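You operate a simulated robot arm through the tools that you are given. There is no shell and no other tool.

The job below is to be done with a simulated robot arm. You get a single attempt, and the scene is never put back.

## Task
Test the mini yellow bobbin and set it on the pad that the tester's display names.
Fine: on the cone, tester slider in, press the green button, tester slider back out before lifting it. Leave the other bobbins. Where these are worked on the way, their far stop is far enough and under half their travel is too little: tester slider.

Only the result counts: the job must be done as asked and must still hold three seconds after the hand-in. Knocking over, shifting, dropping, spilling or breaking anything else fails it.

## Robot
A 7-joint arm with a two-finger parallel gripper, fixed in place. Base frame: the origin is at the foot of the arm, x ahead of it, y to its left, z up; the work surface is at about z = 0. Lengths are in m, angles in rad, forces in N, time in s.
With the tool pointing down near the work surface it reaches from about 0.26 to 0.68 m from the base axis. Its first joint turns from -2.897 to 2.897 rad. Payload 2.5 kg.
The tool frame sits at the grasp point between the pads (the TCP): z along the fingers, y along the line on which they close. The tips reach 0.03 m beyond it. Largest opening 0.094 m; finger width 0.028, thickness 0.01; the body of the gripper, 0.05 by 0.096 m, starts 0.055 m behind the TCP.
Orientation is that of the tool frame in the base frame, as [roll, pitch, yaw] about the fixed x, y, z axes, in that order (R = Rz(yaw) Ry(pitch) Rx(roll)). With the fingers straight down and closing along the base's y, the tool's x points along the base's -x, its y along +y and its z along -z.

## Interface
- The arm moves only by the tool step_arm. Its argument "rows" is a list of rows, each a list of 6 numbers: the shift along the tool's x, y, z in m, then the turn, a rotation vector about the tool's x, y, z in rad. In form: [[x, y, z, ax, ay, az], ...]. A call has 1 to 20 rows; each row is the pose to reach, as a shift and turn from the pose commanded when the call began, along the tool's axes at that moment. "jaw" is the opening, from 0 (shut) to 1 (fully open), set as the call begins (left out, the last holds). A row lasts 0.2 s, in which the tool goes at most 0.05 m and 0.15 rad; a call with a longer step from one row to the next is refused whole, and so is a gripper value outside its range. A pose out of reach is approached as far as the arm can. The call stops where the force on the tool passes 70 N (or 10 N more than at its start, if that is more) or the arm is blocked; 0.2 s more then pass. Each finger travels about 0.072 m/s and halts on what it meets, pressing with about 31 N; the grip force reading is that of the motor and also rises with nothing between the fingers. The clock runs only during rows and for 0.2 s after the last one: add rows that repeat a pose to give the fingers time. It gives the time, the measured TCP pose, the force on the tool (base axes), the opening and the grip force at its end, in the units of the frame above (readings bear some noise), with the torque about the TCP (base axes, N m) and any sound that the robot's microphone picked up.
- Cameras (640 x 400 px; columns grow to the right, rows downward): "scene" is fixed at [0.2205, -0.6485, 0.5886]; the picture's right is [0.93, -0.35, 0.00], its down [-0.19, -0.49, -0.85] and it looks along [0.30, 0.79, -0.53] (base axes); focal length 320 px, centre (320, 200). "wrist" rides on the gripper at [0.076, 0.014, -0.102] in the tool frame; the picture's right is [-0.18, 0.98, 0.00], its down [-0.75, -0.14, -0.64] and it looks along [-0.63, -0.12, 0.77] (tool axes); focal length 243 px, centre (320, 200). There is no depth. A picture from a camera that has moved, and an enlarged one, comes with that camera's place and axes in the base frame and with its lens.
- grab_frame(camera): a new picture of that camera. The clock stands still meanwhile.
- inspect(camera, box): a new picture of the part [left, top, right, bottom] of that camera's present view, enlarged. The clock stands still meanwhile.
- hand_in(): hands the job in; it is judged then, once.

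Places have to be worked out from the pictures, the camera data and where the tool is seen. Open the gripper and draw the arm clear of the work before you hand the job in, unless the task says otherwise.

The tools are called after "Emit:" as name(argument=value, ...) on one line, values as JSON. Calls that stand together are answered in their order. step_arm: Moves the arm, as the interface text tells. Its arguments: {"type":"object","properties":{"rows":{"type":"array"},"jaw":{"type":"number"}},"required":["rows"]} The other tools are called the same way: grab_frame (camera) takes a picture; inspect (camera, box) takes an enlarged picture of a part of a camera's view; hand_in () hands the job in.

At the start:

```text
clock: 0.0
position: [0.5046, -0.0612, 0.3218]
orientation: [-3.14, 0.0, -3.14]
contact_force: [-0.4, 0.7, -1.2]
ft_torque: [0.03, 0.0, 0.02]
opening: 0.0943
gripper_force: 0.1
```

scene: 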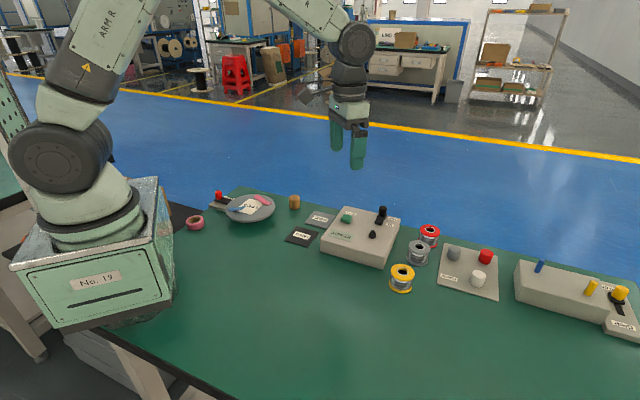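
wrist: 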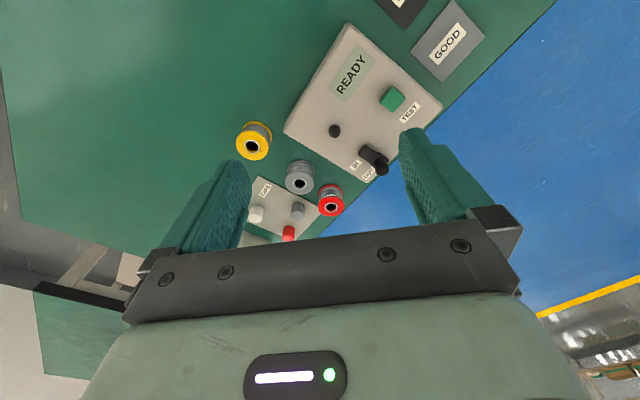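

I start by taking enlarged views of the tester, the bobbins and the pads to locate them.

Emit:
inspect(camera="scene", box=[270, 180, 450, 300])

Emit:
inspect(camera="wrist", box=[220, 0, 540, 250])

Emit:
inspect(camera="scene", box=[370, 210, 640, 350])

```text
3.33 times, centred on (360, 240) of scene
camera zoom: at [0.2205, -0.6485, 0.5886], right [0.93, -0.35, 0.0], down [-0.19, -0.49, -0.85], along [0.3, 0.79, -0.53], focal length 1068 px, centre (187, 67)
```

zoom: 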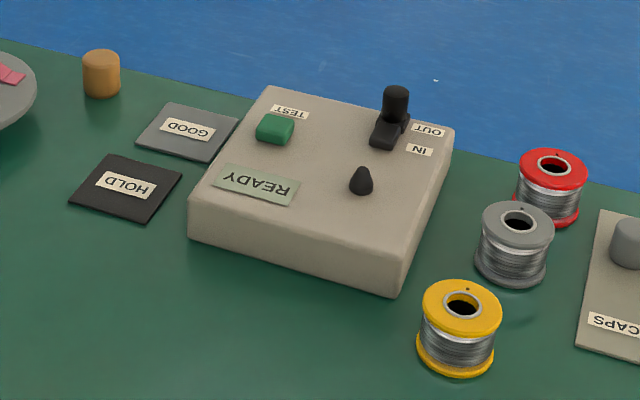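

```text
1.60 times, centred on (380, 125) of wrist
camera zoom: at [0.4275, -0.0471, 0.4248], right [0.18, 0.98, 0.0], down [0.75, -0.14, 0.64], along [0.63, -0.12, -0.77], focal length 388 px, centre (224, 320)
```

zoom: 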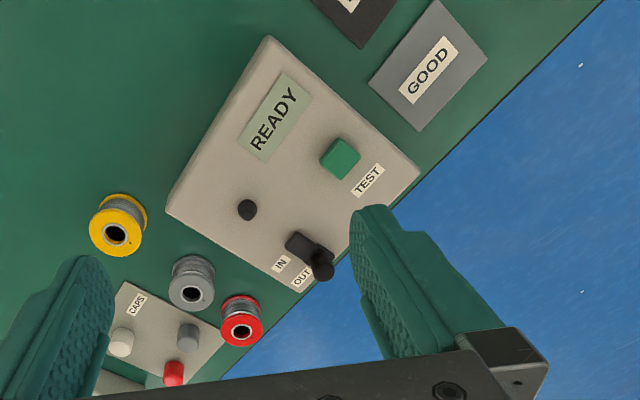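

```text
2.37 times, centred on (505, 280) of scene
camera zoom: at [0.2205, -0.6485, 0.5886], right [0.93, -0.35, 0.0], down [-0.19, -0.49, -0.85], along [0.3, 0.79, -0.53], focal length 760 px, centre (-118, 10)
```

zoom: 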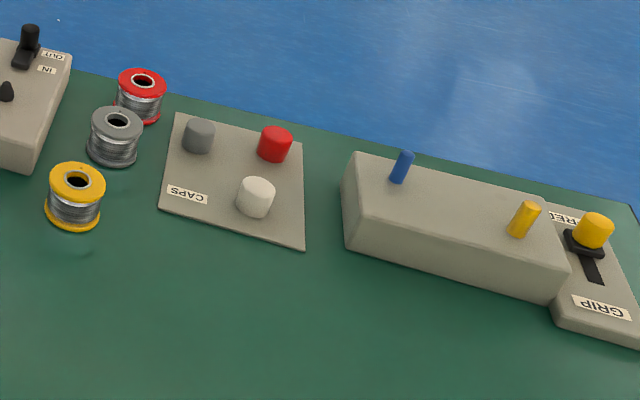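

The yellow bobbin looks to be at about (0.598, -0.202), roughly 0.057 across and 0.044 high. The tester is turned about -44°, with its cone near (0.594, -0.058), the slider knob near (0.659, 0.010) at OUT, and the button near (0.56, 0.031). I move over the yellow bobbin and turn the tool by about +45° in line with the tester, to get closer views.

Emit:
step_arm(rows=[[-0.0156, -0.0235, 0.02, 0, 0, -0.132], [-0.0311, -0.0469, 0.04, 0, 0, -0.263], [-0.0467, -0.0704, 0.06, 0, 0, -0.395], [-0.0623, -0.0939, 0.08, 0, 0, -0.527], [-0.0778, -0.1173, 0.1, 0, 0, -0.658], [-0.0934, -0.1408, 0.12, 0, 0, -0.79], [-0.0934, -0.1408, 0.12, 0, 0, -0.79]], jaw=1)

Emit:
grab_frame(camera="wrist")

Emit:
grab_frame(camera="scene")

Emit:
inspect(camera="scene", box=[170, 170, 350, 290])

```text
clock: 1.6
position: [0.5975, -0.2005, 0.1988]
orientation: [-3.141, 0.0, -2.349]
contact_force: [-0.1, -0.3, 0.3]
ft_torque: [0.02, 0.0, 0.01]
opening: 0.0938
gripper_force: 0.0
```

```text
taken
camera wrist: at [0.532, -0.2449, 0.3022], right [-0.57, 0.82, 0.0], down [0.63, 0.44, 0.64], along [0.53, 0.37, -0.77], focal length 243 px, centre (320, 200)
```

wrist: 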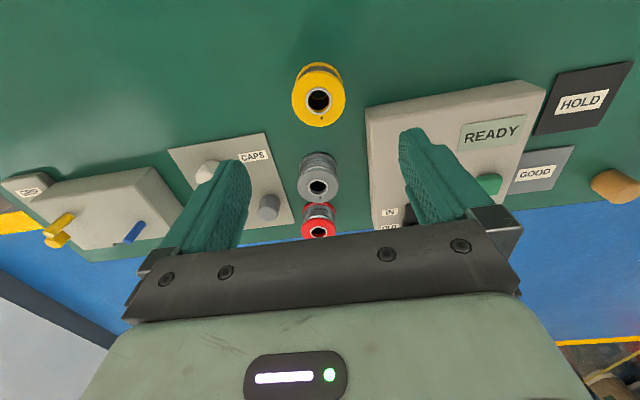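

```text
taken
```

scene: 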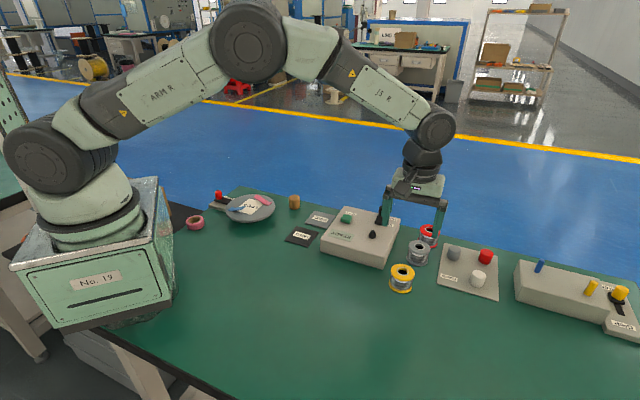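

```text
3.33 times, centred on (260, 230) of scene
camera zoom: at [0.2205, -0.6485, 0.5886], right [0.93, -0.35, 0.0], down [-0.19, -0.49, -0.85], along [0.3, 0.79, -0.53], focal length 1068 px, centre (520, 100)
```

zoom: 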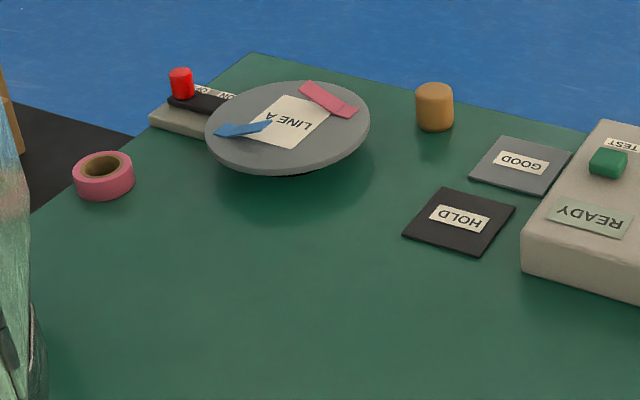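

The wrist now sees the bobbins and tester in line; I zoom in on them for a more exact fix.

Emit:
inspect(camera="wrist", box=[270, 50, 370, 130])

Emit:
inspect(camera="wrist", box=[350, 50, 640, 240])

Emit:
inspect(camera="scene", box=[375, 250, 435, 300])

```text
5.00 times, centred on (320, 90) of wrist
camera zoom: at [0.532, -0.2449, 0.3022], right [-0.57, 0.82, 0.0], down [0.63, 0.44, 0.64], along [0.53, 0.37, -0.77], focal length 1213 px, centre (320, 750)
```

zoom: 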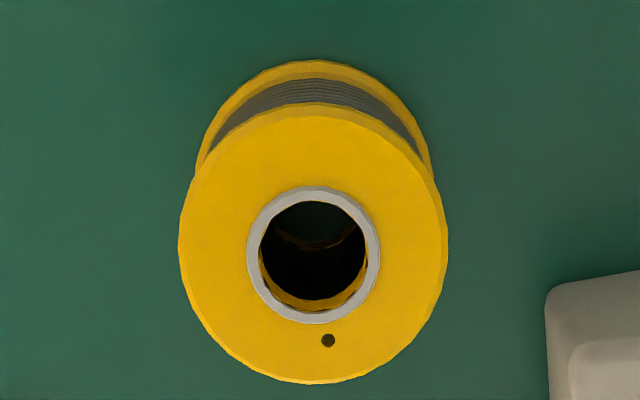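

```text
2.11 times, centred on (495, 145) of wrist
camera zoom: at [0.532, -0.2449, 0.3022], right [-0.57, 0.82, 0.0], down [0.63, 0.44, 0.64], along [0.53, 0.37, -0.77], focal length 511 px, centre (-48, 316)
```

zoom: 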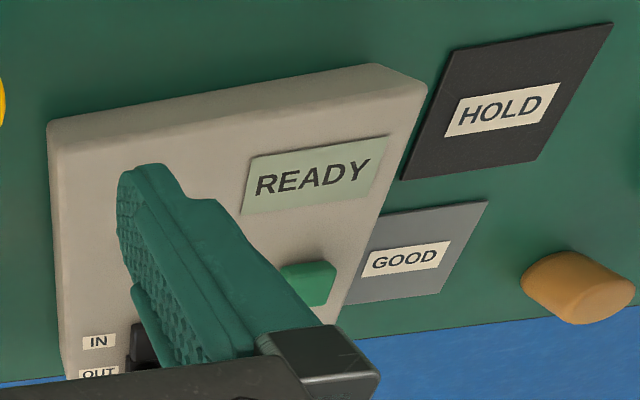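

```text
8.00 times, centred on (405, 275) of scene
camera zoom: at [0.2205, -0.6485, 0.5886], right [0.93, -0.35, 0.0], down [-0.19, -0.49, -0.85], along [0.3, 0.79, -0.53], focal length 2564 px, centre (-360, -400)
```

zoom: 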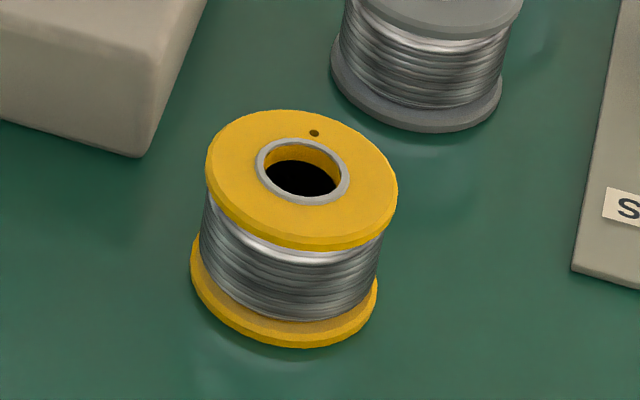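

The zooms put the yellow bobbin at about (0.600, -0.200), with a flange of about 0.055. Before grasping it I move over the tester cone to fix the cone, slider and button from close up.

Emit:
step_arm(rows=[[-0.0254, 0.025, 0, 0, 0, 0], [-0.0507, 0.05, 0, 0, 0, 0], [-0.0761, 0.075, 0, 0, 0, 0], [-0.1014, 0.1001, 0, 0, 0, 0], [-0.1014, 0.1001, 0, 0, 0, 0]])

Emit:
grab_frame(camera="wrist")

Emit:
inspect(camera="wrist", box=[250, 50, 450, 200])

Emit:
inspect(camera="wrist", box=[290, 140, 370, 200])

```text
clock: 2.8
position: [0.6004, -0.0574, 0.2041]
orientation: [-3.141, 0.0, -2.353]
contact_force: [0.1, -0.6, 0.2]
ft_torque: [0.01, -0.02, 0.01]
opening: 0.0939
gripper_force: 0.1
```

```text
taken
camera wrist: at [0.5358, -0.1015, 0.3063], right [-0.57, 0.82, 0.0], down [0.63, 0.44, 0.64], along [0.53, 0.36, -0.77], focal length 243 px, centre (320, 200)
```

wrist: 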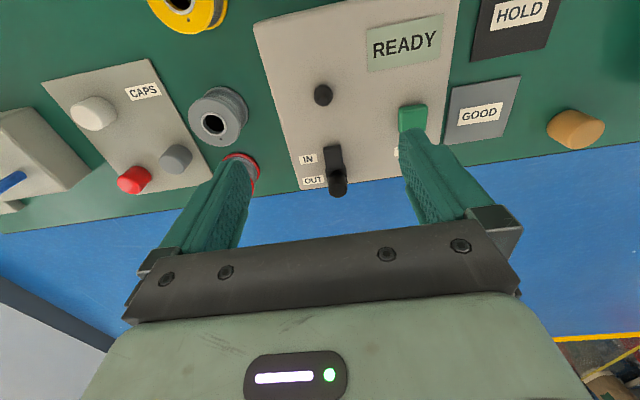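

```text
2.67 times, centred on (350, 125) of wrist
camera zoom: at [0.5358, -0.1015, 0.3063], right [-0.57, 0.82, 0.0], down [0.63, 0.44, 0.64], along [0.53, 0.36, -0.77], focal length 647 px, centre (240, 400)
```

zoom: 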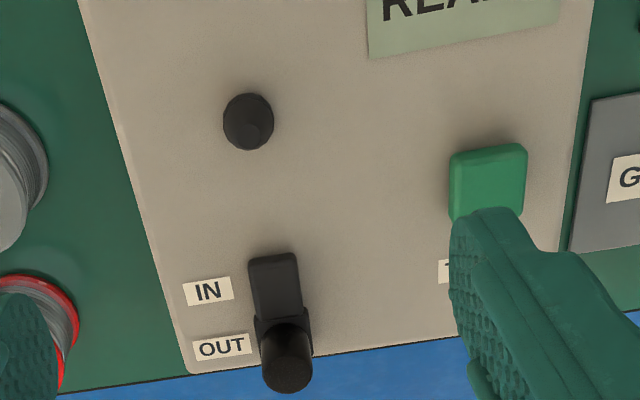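

```text
6.67 times, centred on (330, 170) of wrist
camera zoom: at [0.5358, -0.1015, 0.3063], right [-0.57, 0.82, 0.0], down [0.63, 0.44, 0.64], along [0.53, 0.36, -0.77], focal length 1618 px, centre (253, 400)
```

zoom: 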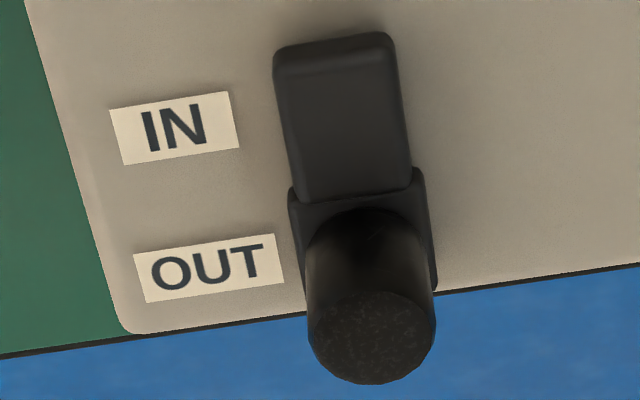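

The cone reads about (0.597, -0.056), the knob (0.667, 0.015) at its OUT end with about 0.032 of travel toward the cone, and the button (0.560, 0.035). The readings carry 1–2 mm of noise, so I hold still and read the pose again to separate noise from tracking error.

Emit:
step_arm(rows=[[0, 0, 0, 0, 0, 0], [0, 0, 0, 0, 0, 0], [0, 0, 0, 0, 0, 0]])

Emit:
inspect(camera="wrist", box=[250, 50, 450, 200])

Emit:
step_arm(rows=[[0, 0, 0, 0, 0, 0]])

Emit:
inspect(camera="wrist", box=[300, 70, 350, 110])

```text
clock: 3.6
position: [0.6001, -0.0587, 0.2049]
orientation: [3.141, 0.0, -2.351]
contact_force: [-0.5, -0.2, -0.4]
ft_torque: [0.02, 0.01, -0.01]
opening: 0.094
gripper_force: 0.0
```

```text
2.67 times, centred on (350, 125) of wrist
camera zoom: at [0.5359, -0.1018, 0.3062], right [-0.57, 0.82, 0.0], down [0.63, 0.44, 0.64], along [0.53, 0.36, -0.77], focal length 647 px, centre (240, 400)
```

zoom: 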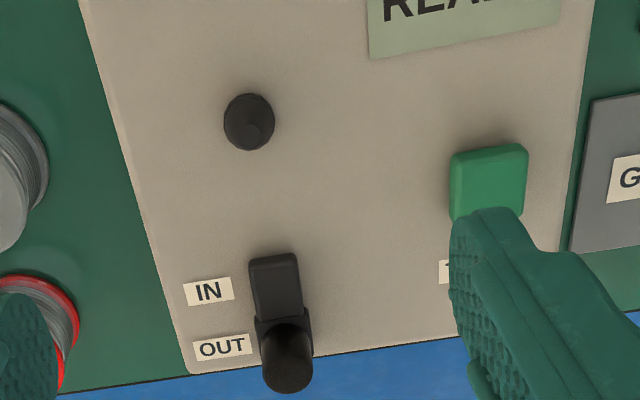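

```text
clock: 4.0
position: [0.601, -0.0571, 0.2037]
orientation: [-3.141, -0.001, -2.351]
contact_force: [-0.6, -0.3, 0.1]
ft_torque: [-0.01, -0.03, 0.01]
opening: 0.0937
gripper_force: 0.0
```

```text
10.00 times, centred on (325, 90) of wrist
camera zoom: at [0.5359, -0.1018, 0.3062], right [-0.57, 0.82, 0.0], down [0.63, 0.44, 0.64], along [0.53, 0.36, -0.77], focal length 2426 px, centre (270, 1300)
```

zoom: 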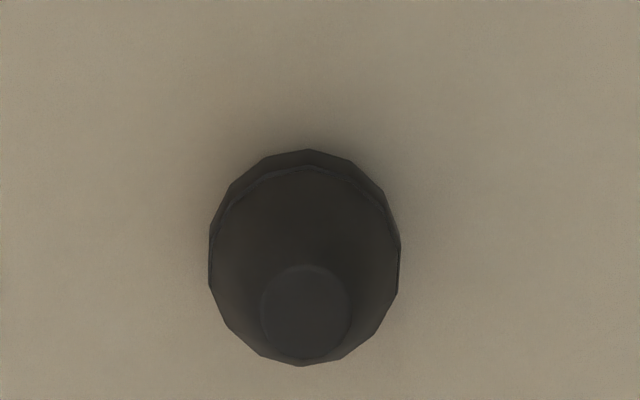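

The camera pose is steady between reads, so it is the more reliable source: cone at (0.597, -0.0555) with its tip near z = 0.065, and yellow bobbin at (0.599, -0.200). I go back above the yellow bobbin at a lower height and check the alignment again.

Emit:
step_arm(rows=[[0.0253, -0.025, 0.021, 0, 0, 0], [0.0505, -0.05, 0.042, 0, 0, 0], [0.0758, -0.075, 0.063, 0, 0, 0], [0.101, -0.1, 0.084, 0, 0, 0], [0.101, -0.1, 0.084, 0, 0, 0], [0.101, -0.1, 0.084, 0, 0, 0]])

Emit:
grab_frame(camera="wrist")

Emit:
grab_frame(camera="scene")

```text
clock: 5.4
position: [0.5961, -0.2033, 0.1188]
orientation: [3.141, 0.0, -2.352]
contact_force: [0.3, 0.1, 0.0]
ft_torque: [-0.01, 0.01, -0.01]
opening: 0.0939
gripper_force: 0.0
```

```text
taken
camera wrist: at [0.5322, -0.2478, 0.2212], right [-0.57, 0.82, 0.0], down [0.63, 0.44, 0.64], along [0.53, 0.36, -0.77], focal length 243 px, centre (320, 200)
```

wrist: 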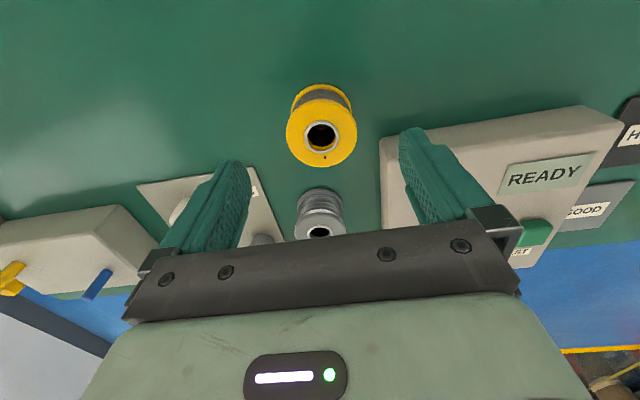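

```text
taken
```

scene: 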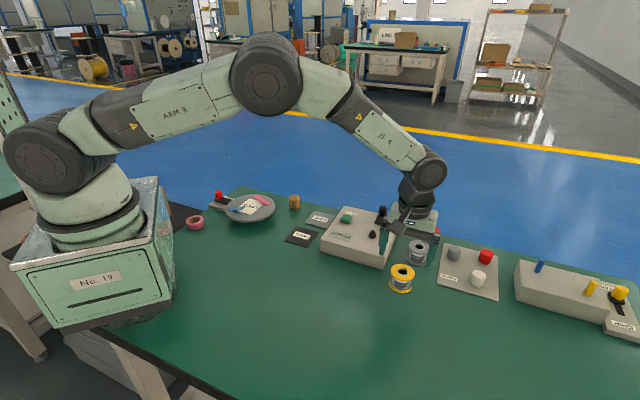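

TCP is now at about (0.5956, -0.2036, 0.119). I zoom in on the bobbin for its exact offset from the tool.

Emit:
inspect(camera="wrist", box=[270, 75, 370, 175])

```text
4.00 times, centred on (320, 125) of wrist
camera zoom: at [0.5322, -0.2478, 0.2212], right [-0.57, 0.82, 0.0], down [0.63, 0.44, 0.64], along [0.53, 0.36, -0.77], focal length 970 px, centre (320, 500)
```

zoom: 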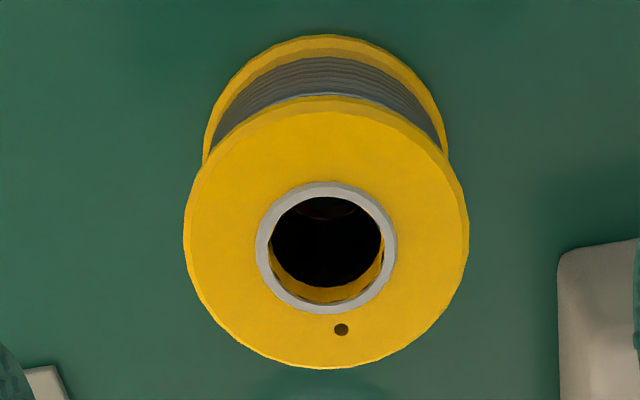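

The bobbin centre comes out at (0.599, -0.2003), top near z = 0.046, so the tool needs to shift 4.7 mm along -x of the tool. I correct that and descend to TCP z of about 0.037 with the jaw open.

Emit:
step_arm(rows=[[-0.0047, 0, 0.0, 0, 0, 0], [-0.0047, 0, 0.025, 0, 0, 0], [-0.0047, 0, 0.05, 0, 0, 0], [-0.0047, 0, 0.07, 0, 0, 0], [-0.0047, 0, 0.081, 0, 0, 0], [-0.0047, 0, 0.081, 0, 0, 0]], jaw=1)

Emit:
grab_frame(camera="wrist")

Emit:
inspect(camera="scene", box=[350, 200, 470, 310])

```text
clock: 6.8
position: [0.6014, -0.1982, 0.0395]
orientation: [-3.141, -0.001, -2.351]
contact_force: [-0.5, -0.8, -0.4]
ft_torque: [0.06, 0.01, -0.02]
opening: 0.0939
gripper_force: 0.0
```

```text
taken
camera wrist: at [0.5364, -0.243, 0.1411], right [-0.57, 0.82, 0.0], down [0.63, 0.44, 0.64], along [0.53, 0.36, -0.77], focal length 243 px, centre (320, 200)
```

wrist: 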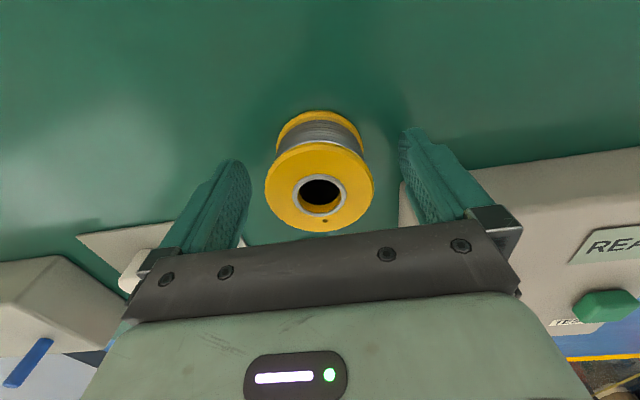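

```text
3.64 times, centred on (410, 255) of scene
camera zoom: at [0.2205, -0.6485, 0.5886], right [0.93, -0.35, 0.0], down [-0.19, -0.49, -0.85], along [0.3, 0.79, -0.53], focal length 1166 px, centre (-7, 0)
```

zoom: 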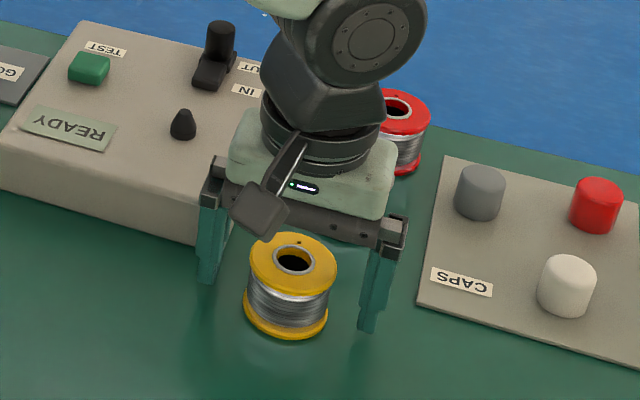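

The fingers straddle the bobbin with clear space on both sides, and TCP z is about 0.039 so the pads will hold the top flange. I close the jaw and wait.

Emit:
step_arm(rows=[[0, 0, 0, 0, 0, 0], [0, 0, 0, 0, 0, 0], [0, 0, 0, 0, 0, 0], [0, 0, 0, 0, 0, 0]], jaw=0)

Emit:
grab_frame(camera="wrist")

```text
clock: 7.8
position: [0.6021, -0.1983, 0.0398]
orientation: [3.142, 0.002, -2.35]
contact_force: [0.6, -0.9, -0.7]
ft_torque: [0.03, 0.02, 0.01]
opening: 0.0553
gripper_force: 31.2
```

```text
taken
camera wrist: at [0.5363, -0.2431, 0.1414], right [-0.57, 0.82, 0.0], down [0.63, 0.44, 0.64], along [0.53, 0.36, -0.77], focal length 243 px, centre (320, 200)
```

wrist: 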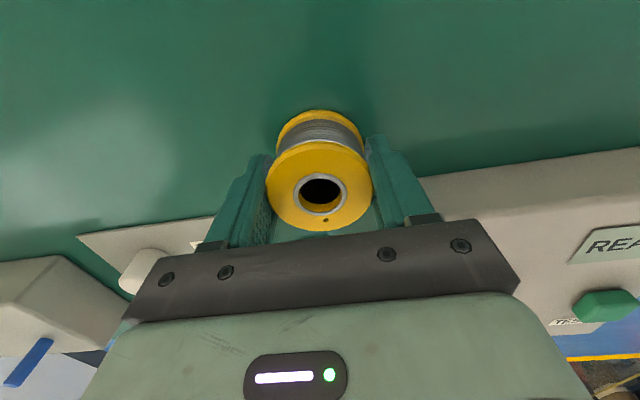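

The grip holds at 0.0553 with 31 N. I lift straight up by 0.10.

Emit:
step_arm(rows=[[0, 0, -0.02, 0, 0, 0], [0, 0, -0.05, 0, 0, 0], [0, 0, -0.08, 0, 0, 0], [0, 0, -0.1, 0, 0, 0], [0, 0, -0.1, 0, 0, 0]])

Emit:
grab_frame(camera="wrist")

Emit:
inspect(camera="wrist", box=[260, 90, 380, 240])

```text
clock: 9.0
position: [0.6005, -0.1973, 0.1407]
orientation: [-3.141, 0.0, -2.352]
contact_force: [0.3, 0.5, -1.7]
ft_torque: [0.0, -0.01, -0.01]
opening: 0.0556
gripper_force: 31.2
```

```text
taken
camera wrist: at [0.5359, -0.2416, 0.241], right [-0.57, 0.82, 0.0], down [0.63, 0.44, 0.64], along [0.53, 0.37, -0.77], focal length 243 px, centre (320, 200)
```

wrist: 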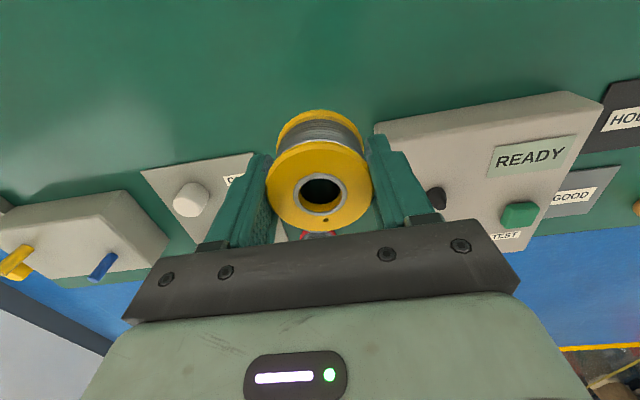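

```text
2.67 times, centred on (320, 165) of wrist
camera zoom: at [0.5359, -0.2416, 0.241], right [-0.57, 0.82, 0.0], down [0.63, 0.44, 0.64], along [0.53, 0.37, -0.77], focal length 647 px, centre (320, 293)
```

zoom: 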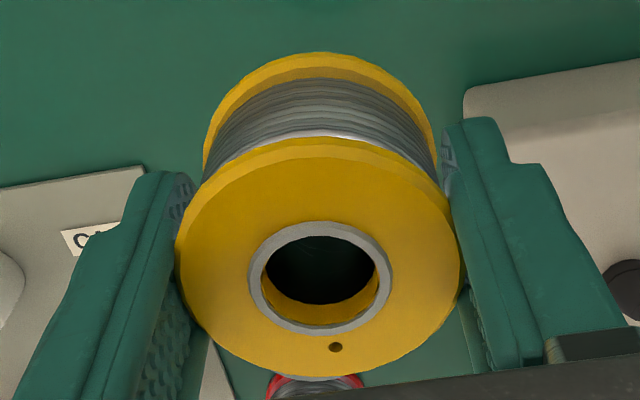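

The bobbin is held level, its centre 2.3 mm along tool +x from the TCP. I carry it over the cone at this height, with its bottom near z = 0.10.

Emit:
step_arm(rows=[[-0.0254, 0.0253, 0, 0, 0, 0], [-0.0508, 0.0507, 0, 0, 0, 0], [-0.0762, 0.076, 0, 0, 0, 0], [-0.1016, 0.1014, 0, 0, 0, 0], [-0.1016, 0.1014, 0, 0, 0, 0], [-0.1016, 0.1014, 0, 0, 0, 0]])

Emit:
grab_frame(camera="wrist")

Emit:
inspect(camera="scene", box=[310, 150, 450, 280])

```text
clock: 10.4
position: [0.6001, -0.0541, 0.1389]
orientation: [-3.14, 0.0, -2.352]
contact_force: [-0.2, 0.9, -1.5]
ft_torque: [-0.01, 0.0, -0.01]
opening: 0.0552
gripper_force: 31.3
```

```text
taken
camera wrist: at [0.5351, -0.0987, 0.241], right [-0.57, 0.82, 0.0], down [0.63, 0.44, 0.64], along [0.53, 0.36, -0.77], focal length 243 px, centre (320, 200)
```

wrist: 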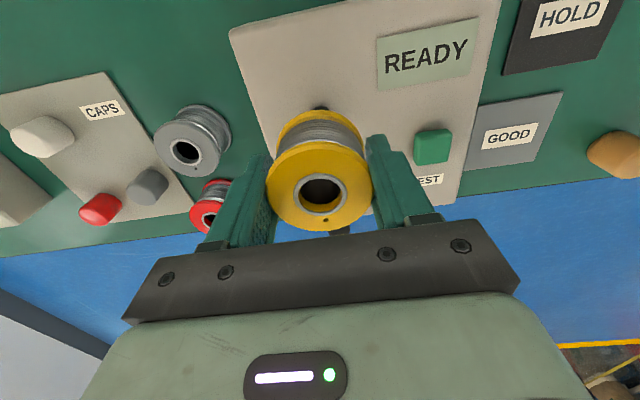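

```text
3.08 times, centred on (380, 215) of scene
camera zoom: at [0.2205, -0.6485, 0.5886], right [0.93, -0.35, 0.0], down [-0.19, -0.49, -0.85], along [0.3, 0.79, -0.53], focal length 986 px, centre (135, 154)
```

zoom: 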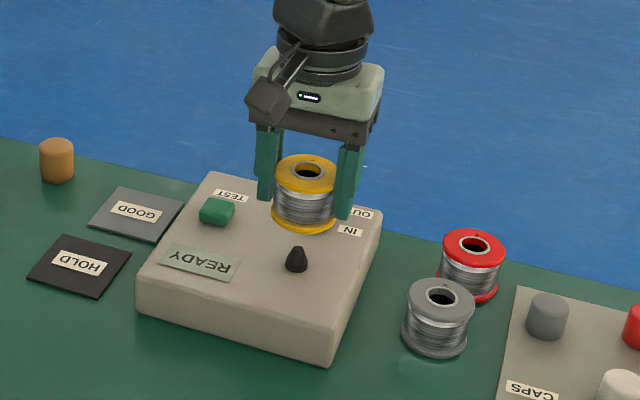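

The bobbin centre is within 1 mm of the cone axis. I lower it to just above the cone tip and check again.

Emit:
step_arm(rows=[[0, 0, 0.012, 0, 0, 0], [0, 0, 0.024, 0, 0, 0], [0, 0, 0.03, 0, 0, 0], [0, 0, 0.03, 0, 0, 0]])

Emit:
inspect(camera="scene", box=[330, 180, 430, 280])

Emit:
grab_frame(camera="wrist")

```text
clock: 11.4
position: [0.6, -0.0535, 0.109]
orientation: [-3.141, 0.0, -2.352]
contact_force: [0.7, 0.1, -0.8]
ft_torque: [-0.01, 0.03, 0.01]
opening: 0.0558
gripper_force: 30.3
```

```text
4.00 times, centred on (380, 230) of scene
camera zoom: at [0.2205, -0.6485, 0.5886], right [0.93, -0.35, 0.0], down [-0.19, -0.49, -0.85], along [0.3, 0.79, -0.53], focal length 1282 px, centre (80, 80)
```

zoom: 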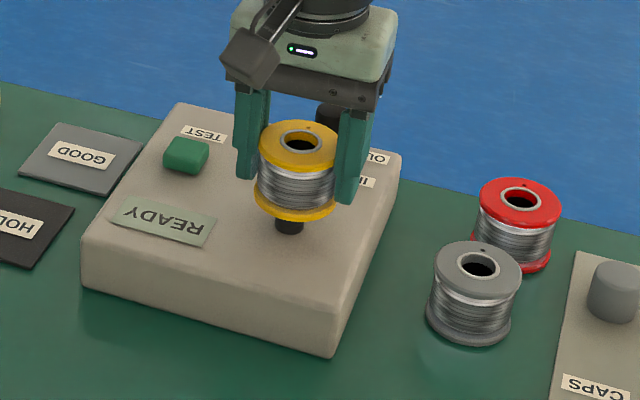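

```text
taken
camera wrist: at [0.5361, -0.0986, 0.21], right [-0.57, 0.82, 0.0], down [0.63, 0.44, 0.64], along [0.53, 0.36, -0.77], focal length 243 px, centre (320, 200)
```

wrist: 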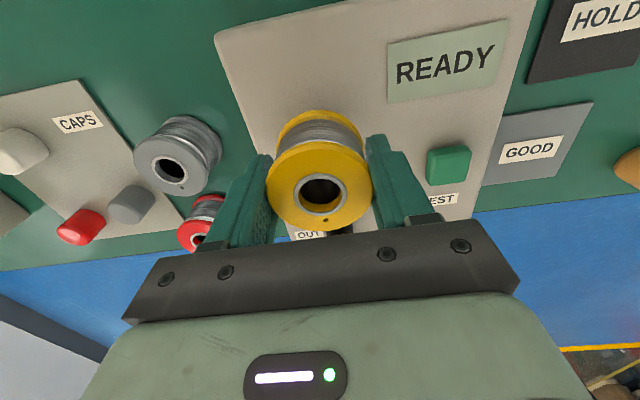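

I zoom further in on the bobbin and cone in the scene view, to check that the bobbin axis lines up with the cone in that picture.

Emit:
inspect(camera="scene", box=[375, 205, 425, 245])

Emit:
inspect(camera="wrist", box=[260, 100, 380, 235])

```text
10.00 times, centred on (400, 225) of scene
camera zoom: at [0.2205, -0.6485, 0.5886], right [0.93, -0.35, 0.0], down [-0.19, -0.49, -0.85], along [0.3, 0.79, -0.53], focal length 3205 px, centre (-480, -50)
```

zoom: 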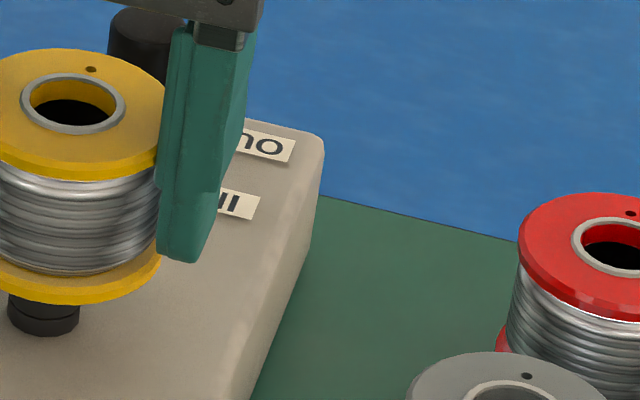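

```text
2.96 times, centred on (320, 168) of wrist
camera zoom: at [0.5361, -0.0986, 0.21], right [-0.57, 0.82, 0.0], down [0.63, 0.44, 0.64], along [0.53, 0.36, -0.77], focal length 719 px, centre (320, 296)
```

zoom: 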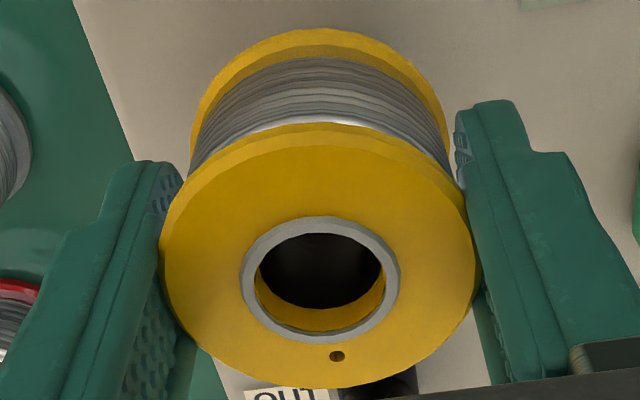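

I need the whole bobbin in that zoom, so I shift the box left.

Emit:
inspect(camera="scene", box=[355, 205, 405, 245])

```text
10.00 times, centred on (380, 225) of scene
camera zoom: at [0.2205, -0.6485, 0.5886], right [0.93, -0.35, 0.0], down [-0.19, -0.49, -0.85], along [0.3, 0.79, -0.53], focal length 3205 px, centre (-280, -50)
```

zoom: 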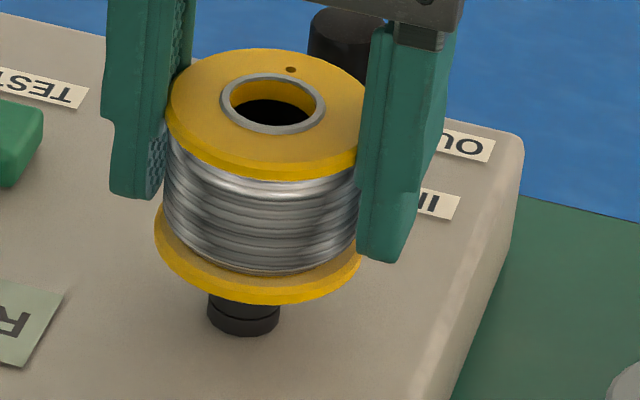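

The two views agree: the bobbin is within about 1 mm of the cone axis and needs about 0.8 mm along tool +y. I apply that and lower slowly over the cone toward the tester's top.

Emit:
step_arm(rows=[[0, 0.0008, 0, 0, 0, 0], [0, 0.0008, 0.004, 0, 0, 0], [0, 0.0008, 0.008, 0, 0, 0], [0, 0.0008, 0.012, 0, 0, 0], [0, 0.0008, 0.015, 0, 0, 0], [0, 0.0008, 0.018, 0, 0, 0], [0, 0.0008, 0.018, 0, 0, 0]])

Emit:
inspect(camera="scene", box=[355, 205, 405, 245])

Emit:
grab_frame(camera="wrist")

```text
clock: 13.0
position: [0.5995, -0.0532, 0.0899]
orientation: [-3.14, -0.002, -2.35]
contact_force: [0.1, -0.4, -1.8]
ft_torque: [-0.01, -0.02, -0.01]
opening: 0.0555
gripper_force: 30.7
```

```text
10.00 times, centred on (380, 225) of scene
camera zoom: at [0.2205, -0.6485, 0.5886], right [0.93, -0.35, 0.0], down [-0.19, -0.49, -0.85], along [0.3, 0.79, -0.53], focal length 3205 px, centre (-280, -50)
```

zoom: 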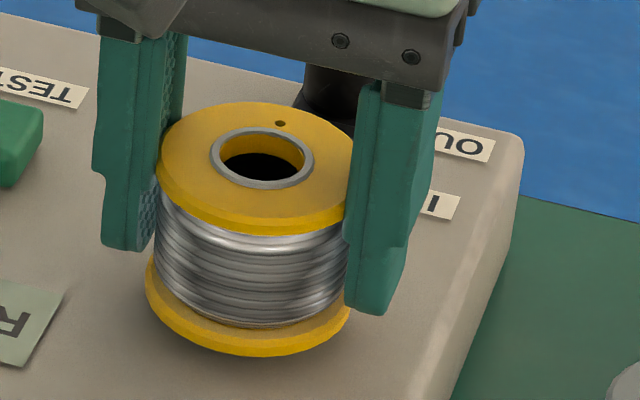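

```text
taken
camera wrist: at [0.5352, -0.0979, 0.1922], right [-0.57, 0.82, 0.0], down [0.63, 0.44, 0.64], along [0.53, 0.36, -0.77], focal length 243 px, centre (320, 200)
```

wrist: 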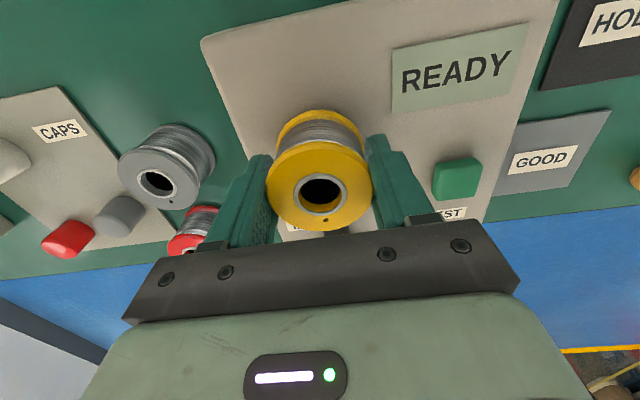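

No contact force yet, the bobbin bottom is about 6 mm above the tester's top, and the axis is aligned within 0.5 mm. I continue down in small steps.

Emit:
step_arm(rows=[[0, 0, 0.002, 0, 0, 0], [0, 0, 0.004, 0, 0, 0], [0, 0, 0.004, 0, 0, 0]])

Emit:
step_arm(rows=[[0, 0, 0.001, 0, 0, 0], [0, 0, 0.0015, 0, 0, 0], [0, 0, 0.0015, 0, 0, 0]])

Emit:
inspect(camera="scene", box=[355, 205, 405, 245])

```text
clock: 13.8
position: [0.6006, -0.0542, 0.0867]
orientation: [3.141, -0.001, -2.351]
contact_force: [-5.5, -1.6, 0.3]
ft_torque: [-0.03, 0.21, -0.01]
opening: 0.0555
gripper_force: 31.1
```

```text
clock: 14.6
position: [0.6009, -0.0541, 0.0852]
orientation: [3.141, -0.001, -2.351]
contact_force: [-8.3, -1.2, 1.7]
ft_torque: [0.03, 0.32, -0.01]
opening: 0.0554
gripper_force: 31.5
```

```text
10.00 times, centred on (380, 225) of scene
camera zoom: at [0.2205, -0.6485, 0.5886], right [0.93, -0.35, 0.0], down [-0.19, -0.49, -0.85], along [0.3, 0.79, -0.53], focal length 3205 px, centre (-280, -50)
```

zoom: 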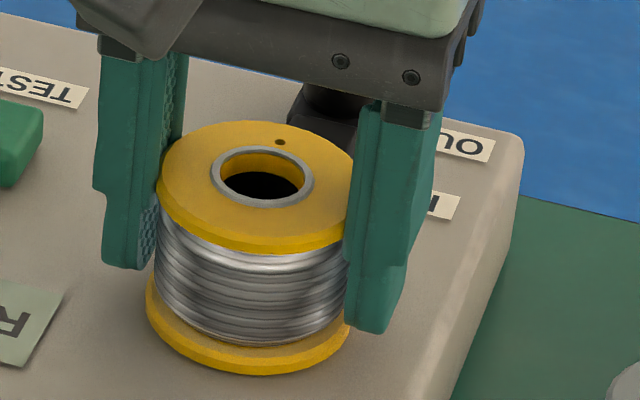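

The cone is pushing the bobbin toward -x with about 8 N, so I ease the tool about 1.3 mm toward -x and see whether the side force drops.

Emit:
step_arm(rows=[[0.0005, 0.0005, 0, 0, 0, 0], [0.0009, 0.0009, 0, 0, 0, 0], [0.0009, 0.0009, 0, 0, 0, 0]])

Emit:
grab_frame(camera="wrist")

```text
clock: 15.4
position: [0.5993, -0.0535, 0.0854]
orientation: [-3.141, 0.003, -2.351]
contact_force: [-0.5, 0.0, -1.1]
ft_torque: [0.04, -0.01, -0.01]
opening: 0.0555
gripper_force: 30.6
```

```text
taken
camera wrist: at [0.5343, -0.0985, 0.1871], right [-0.57, 0.82, 0.0], down [0.63, 0.44, 0.64], along [0.53, 0.37, -0.77], focal length 243 px, centre (320, 200)
```

wrist: 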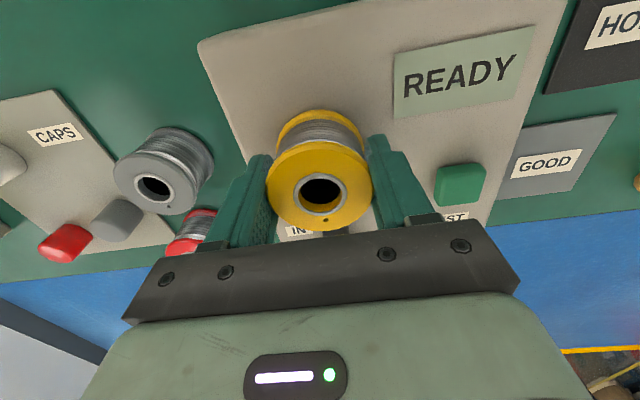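

The side force is gone. I go down in 1 mm steps to seat the bobbin.

Emit:
step_arm(rows=[[0, 0, 0.0006, 0, 0, 0], [0, 0, 0.0012, 0, 0, 0], [0, 0, 0.0012, 0, 0, 0]])

Emit:
step_arm(rows=[[0, 0, 0.0006, 0, 0, 0], [0, 0, 0.0012, 0, 0, 0], [0, 0, 0.0012, 0, 0, 0]])

```text
clock: 16.2
position: [0.5987, -0.0533, 0.084]
orientation: [-3.141, 0.001, -2.35]
contact_force: [-3.7, -0.7, 10.3]
ft_torque: [0.1, 0.37, 0.03]
opening: 0.0554
gripper_force: 31.3
```

```text
clock: 17.0
position: [0.6006, -0.055, 0.0837]
orientation: [-3.14, 0.003, -2.352]
contact_force: [-10.1, -2.8, 26.4]
ft_torque: [-0.05, 0.13, -0.01]
opening: 0.0554
gripper_force: 30.8
```

There is 26 N upward, so the bobbin is seated on the tester. I back off 1.7 mm to relax the load, then read again before letting go.

Emit:
step_arm(rows=[[0.0003, 0.0003, -0.001, 0, 0, 0], [0.0005, 0.0005, -0.0017, 0, 0, 0], [0.0005, 0.0005, -0.0017, 0, 0, 0]])

```text
clock: 17.8
position: [0.5994, -0.0542, 0.0843]
orientation: [3.141, -0.001, -2.352]
contact_force: [2.8, -0.4, 8.5]
ft_torque: [-0.09, -0.37, 0.01]
opening: 0.0554
gripper_force: 31.4
```

The load is down to about 8 N vertical and small sideways, with the bobbin standing on the surface. I open the jaw to release it.

Emit:
step_arm(rows=[[0, 0, 0, 0, 0, 0], [0, 0, 0, 0, 0, 0], [0, 0, 0, 0, 0, 0], [0, 0, 0, 0, 0, 0]], jaw=1)

Emit:
grab_frame(camera="wrist")

Emit:
inspect(camera="scene", box=[330, 180, 430, 280])

```text
clock: 18.8
position: [0.5986, -0.0552, 0.0847]
orientation: [3.141, -0.001, -2.351]
contact_force: [-1.3, 0.0, 0.7]
ft_torque: [0.02, 0.0, -0.01]
opening: 0.0941
gripper_force: 0.1
```

```text
taken
camera wrist: at [0.5341, -0.0981, 0.1863], right [-0.57, 0.82, 0.0], down [0.63, 0.44, 0.64], along [0.53, 0.37, -0.77], focal length 243 px, centre (320, 200)
```

wrist: 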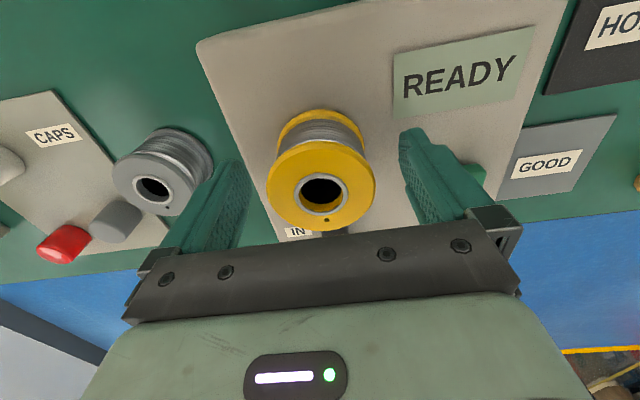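

```text
4.00 times, centred on (380, 230) of scene
camera zoom: at [0.2205, -0.6485, 0.5886], right [0.93, -0.35, 0.0], down [-0.19, -0.49, -0.85], along [0.3, 0.79, -0.53], focal length 1282 px, centre (80, 80)
```

zoom: 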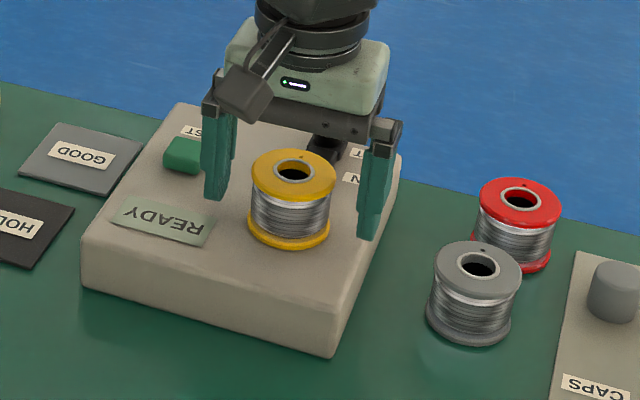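

The bobbin stands upright on the cone. I rise straight up and then move to above the slider knob, keeping the same tool angle so the fingers close across the slide direction.

Emit:
step_arm(rows=[[0, 0, -0.02, 0, 0, 0], [0, 0, -0.05, 0, 0, 0], [0, 0, -0.08, 0, 0, 0], [-0.03, 0, -0.08, 0, 0, 0], [-0.065, -0.0005, -0.08, 0, 0, 0], [-0.0976, -0.0011, -0.08, 0, 0, 0], [-0.0976, -0.0011, -0.08, 0, 0, 0], [-0.0976, -0.0011, -0.08, 0, 0, 0]])

Emit:
grab_frame(camera="wrist")

Emit:
inspect(camera="wrist", box=[250, 60, 410, 220])

Emit:
inspect(camera="scene", box=[310, 150, 450, 280])

```text
clock: 20.6
position: [0.6689, 0.015, 0.162]
orientation: [3.141, 0.001, -2.351]
contact_force: [-0.2, 0.1, 0.5]
ft_torque: [0.01, 0.01, 0.01]
opening: 0.094
gripper_force: 0.0
```

```text
taken
camera wrist: at [0.6044, -0.0297, 0.2639], right [-0.57, 0.82, 0.0], down [0.63, 0.44, 0.64], along [0.53, 0.37, -0.77], focal length 243 px, centre (320, 200)
```

wrist: 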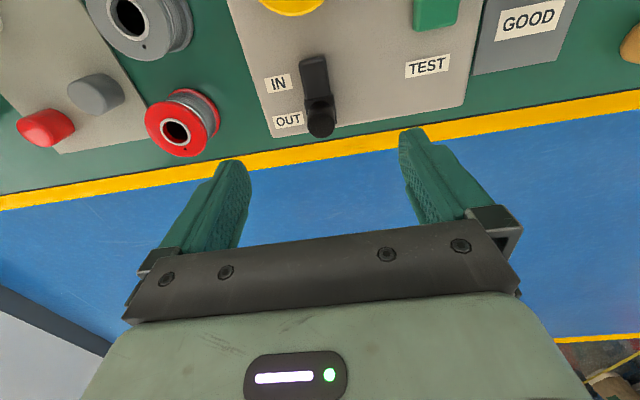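

```text
2.50 times, centred on (330, 140) of wrist
camera zoom: at [0.6044, -0.0297, 0.2639], right [-0.57, 0.82, 0.0], down [0.63, 0.44, 0.64], along [0.53, 0.37, -0.77], focal length 606 px, centre (295, 350)
```

zoom: 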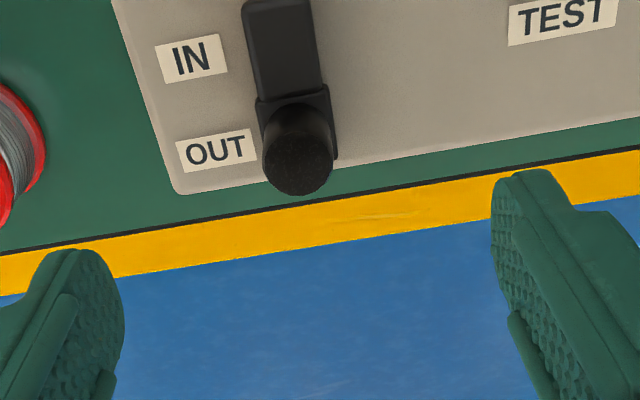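

```text
3.08 times, centred on (380, 215) of scene
camera zoom: at [0.2205, -0.6485, 0.5886], right [0.93, -0.35, 0.0], down [-0.19, -0.49, -0.85], along [0.3, 0.79, -0.53], focal length 986 px, centre (135, 154)
```

zoom: 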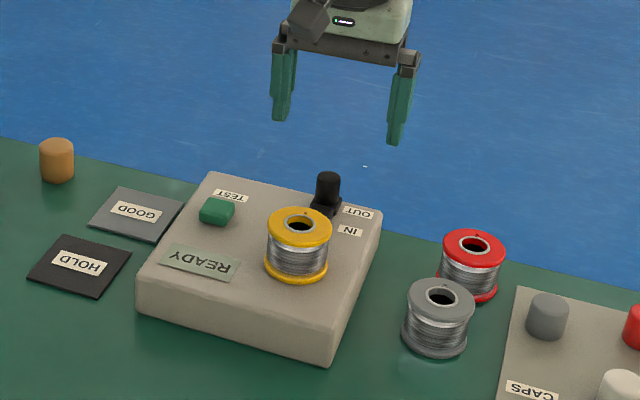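

The knob top confirms at (0.667, 0.0147, 0.08), directly under the tool. I descend to TCP z of about 0.089 around the knob with the jaw open.

Emit:
step_arm(rows=[[0.0004, 0.0007, 0.02, 0, 0, 0], [0.0004, 0.0007, 0.045, 0, 0, 0], [0.0004, 0.0007, 0.062, 0, 0, 0], [0.0004, 0.0007, 0.073, 0, 0, 0], [0.0004, 0.0007, 0.073, 0, 0, 0]])

Emit:
grab_frame(camera="wrist")

Emit:
inspect(camera="scene", box=[330, 160, 450, 270])

```text
clock: 21.8
position: [0.6674, 0.0148, 0.0871]
orientation: [-3.14, 0.0, -2.35]
contact_force: [-0.4, 0.2, 0.0]
ft_torque: [0.02, 0.04, 0.01]
opening: 0.094
gripper_force: 0.1
```

```text
taken
camera wrist: at [0.6025, -0.0297, 0.1902], right [-0.57, 0.82, 0.0], down [0.63, 0.44, 0.64], along [0.53, 0.36, -0.77], focal length 243 px, centre (320, 200)
```

wrist: 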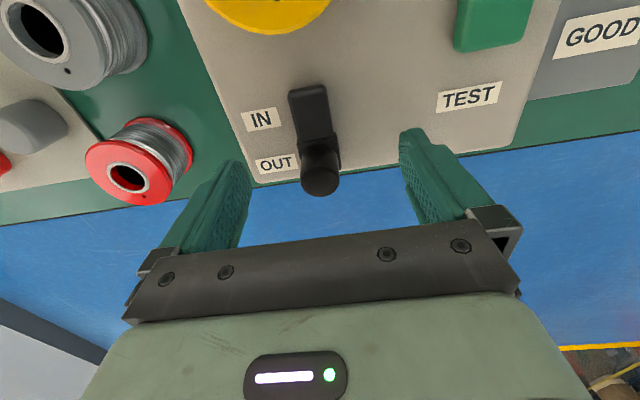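

```text
3.64 times, centred on (390, 215) of scene
camera zoom: at [0.2205, -0.6485, 0.5886], right [0.93, -0.35, 0.0], down [-0.19, -0.49, -0.85], along [0.3, 0.79, -0.53], focal length 1166 px, centre (66, 146)
```

zoom: 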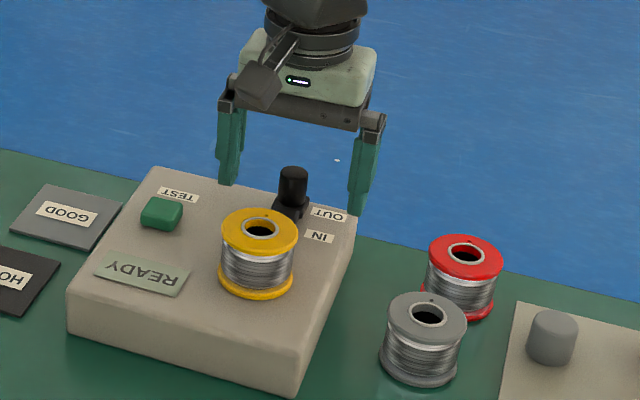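

The fingers straddle the knob evenly with tips about 4 mm above the slider block. I close on it.

Emit:
step_arm(rows=[[0, 0, 0, 0, 0, 0], [0, 0, 0, 0, 0, 0], [0, 0, 0, 0, 0, 0], [0, 0, 0, 0, 0, 0], [0, 0, 0, 0, 0, 0], [0, 0, 0, 0, 0, 0]], jaw=0)

Emit:
grab_frame(camera="wrist")

```text
clock: 23.2
position: [0.6671, 0.015, 0.0893]
orientation: [-3.14, 0.001, -2.353]
contact_force: [5.9, -4.9, -3.6]
ft_torque: [0.6, -0.02, -0.06]
opening: 0.0227
gripper_force: 45.5
```

```text
taken
camera wrist: at [0.6026, -0.0301, 0.1904], right [-0.57, 0.82, 0.0], down [0.63, 0.44, 0.64], along [0.53, 0.36, -0.77], focal length 243 px, centre (320, 200)
```

wrist: 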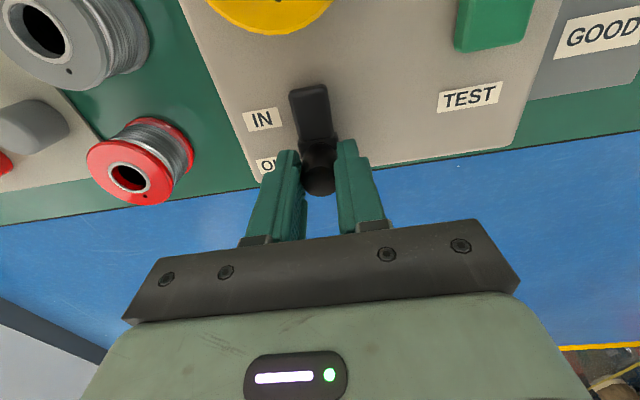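

The knob is gripped at 0.0227. I slide it toward the cone (tool +x) 0.024 first and watch the force.

Emit:
step_arm(rows=[[0.004, 0, 0, 0, 0, 0], [0.009, 0, 0, 0, 0, 0], [0.014, 0, 0, 0, 0, 0], [0.019, 0, 0, 0, 0, 0], [0.024, 0, 0, 0, 0, 0], [0.024, 0, 0, 0, 0, 0]])

Emit:
grab_frame(camera="wrist")

```text
clock: 24.6
position: [0.6497, -0.0047, 0.0899]
orientation: [-3.141, -0.001, -2.352]
contact_force: [17.6, -14.0, -34.7]
ft_torque: [-0.58, -0.73, -0.04]
opening: 0.0227
gripper_force: 45.0
```

```text
taken
camera wrist: at [0.5846, -0.0482, 0.191], right [-0.57, 0.82, 0.0], down [0.63, 0.44, 0.64], along [0.53, 0.36, -0.77], focal length 243 px, centre (320, 200)
```

wrist: 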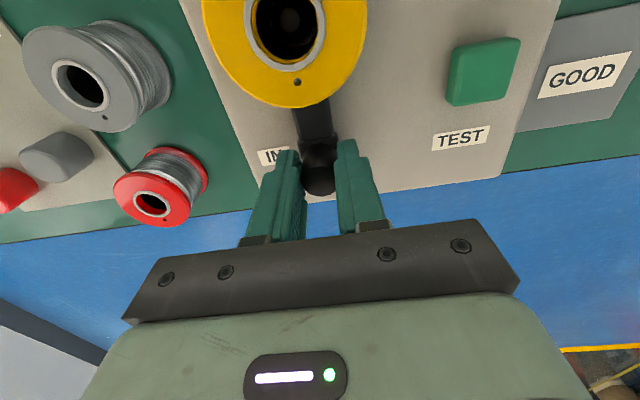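

The slider has moved about 25 mm, but the grip shows 35 N of vertical and 22 N of sideways constraint force from arm tracking error. I relax it by shifting 2 mm down and about 2 mm along tool -y.

Emit:
step_arm(rows=[[0, -0.001, 0.001, 0, 0, 0], [0, -0.002, 0.002, 0, 0, 0], [0, -0.002, 0.002, 0, 0, 0]])

```text
clock: 25.4
position: [0.6507, -0.0011, 0.0884]
orientation: [3.136, -0.001, -2.351]
contact_force: [0.0, -2.7, -9.9]
ft_torque: [-1.45, 0.53, -0.03]
opening: 0.0227
gripper_force: 44.9
```

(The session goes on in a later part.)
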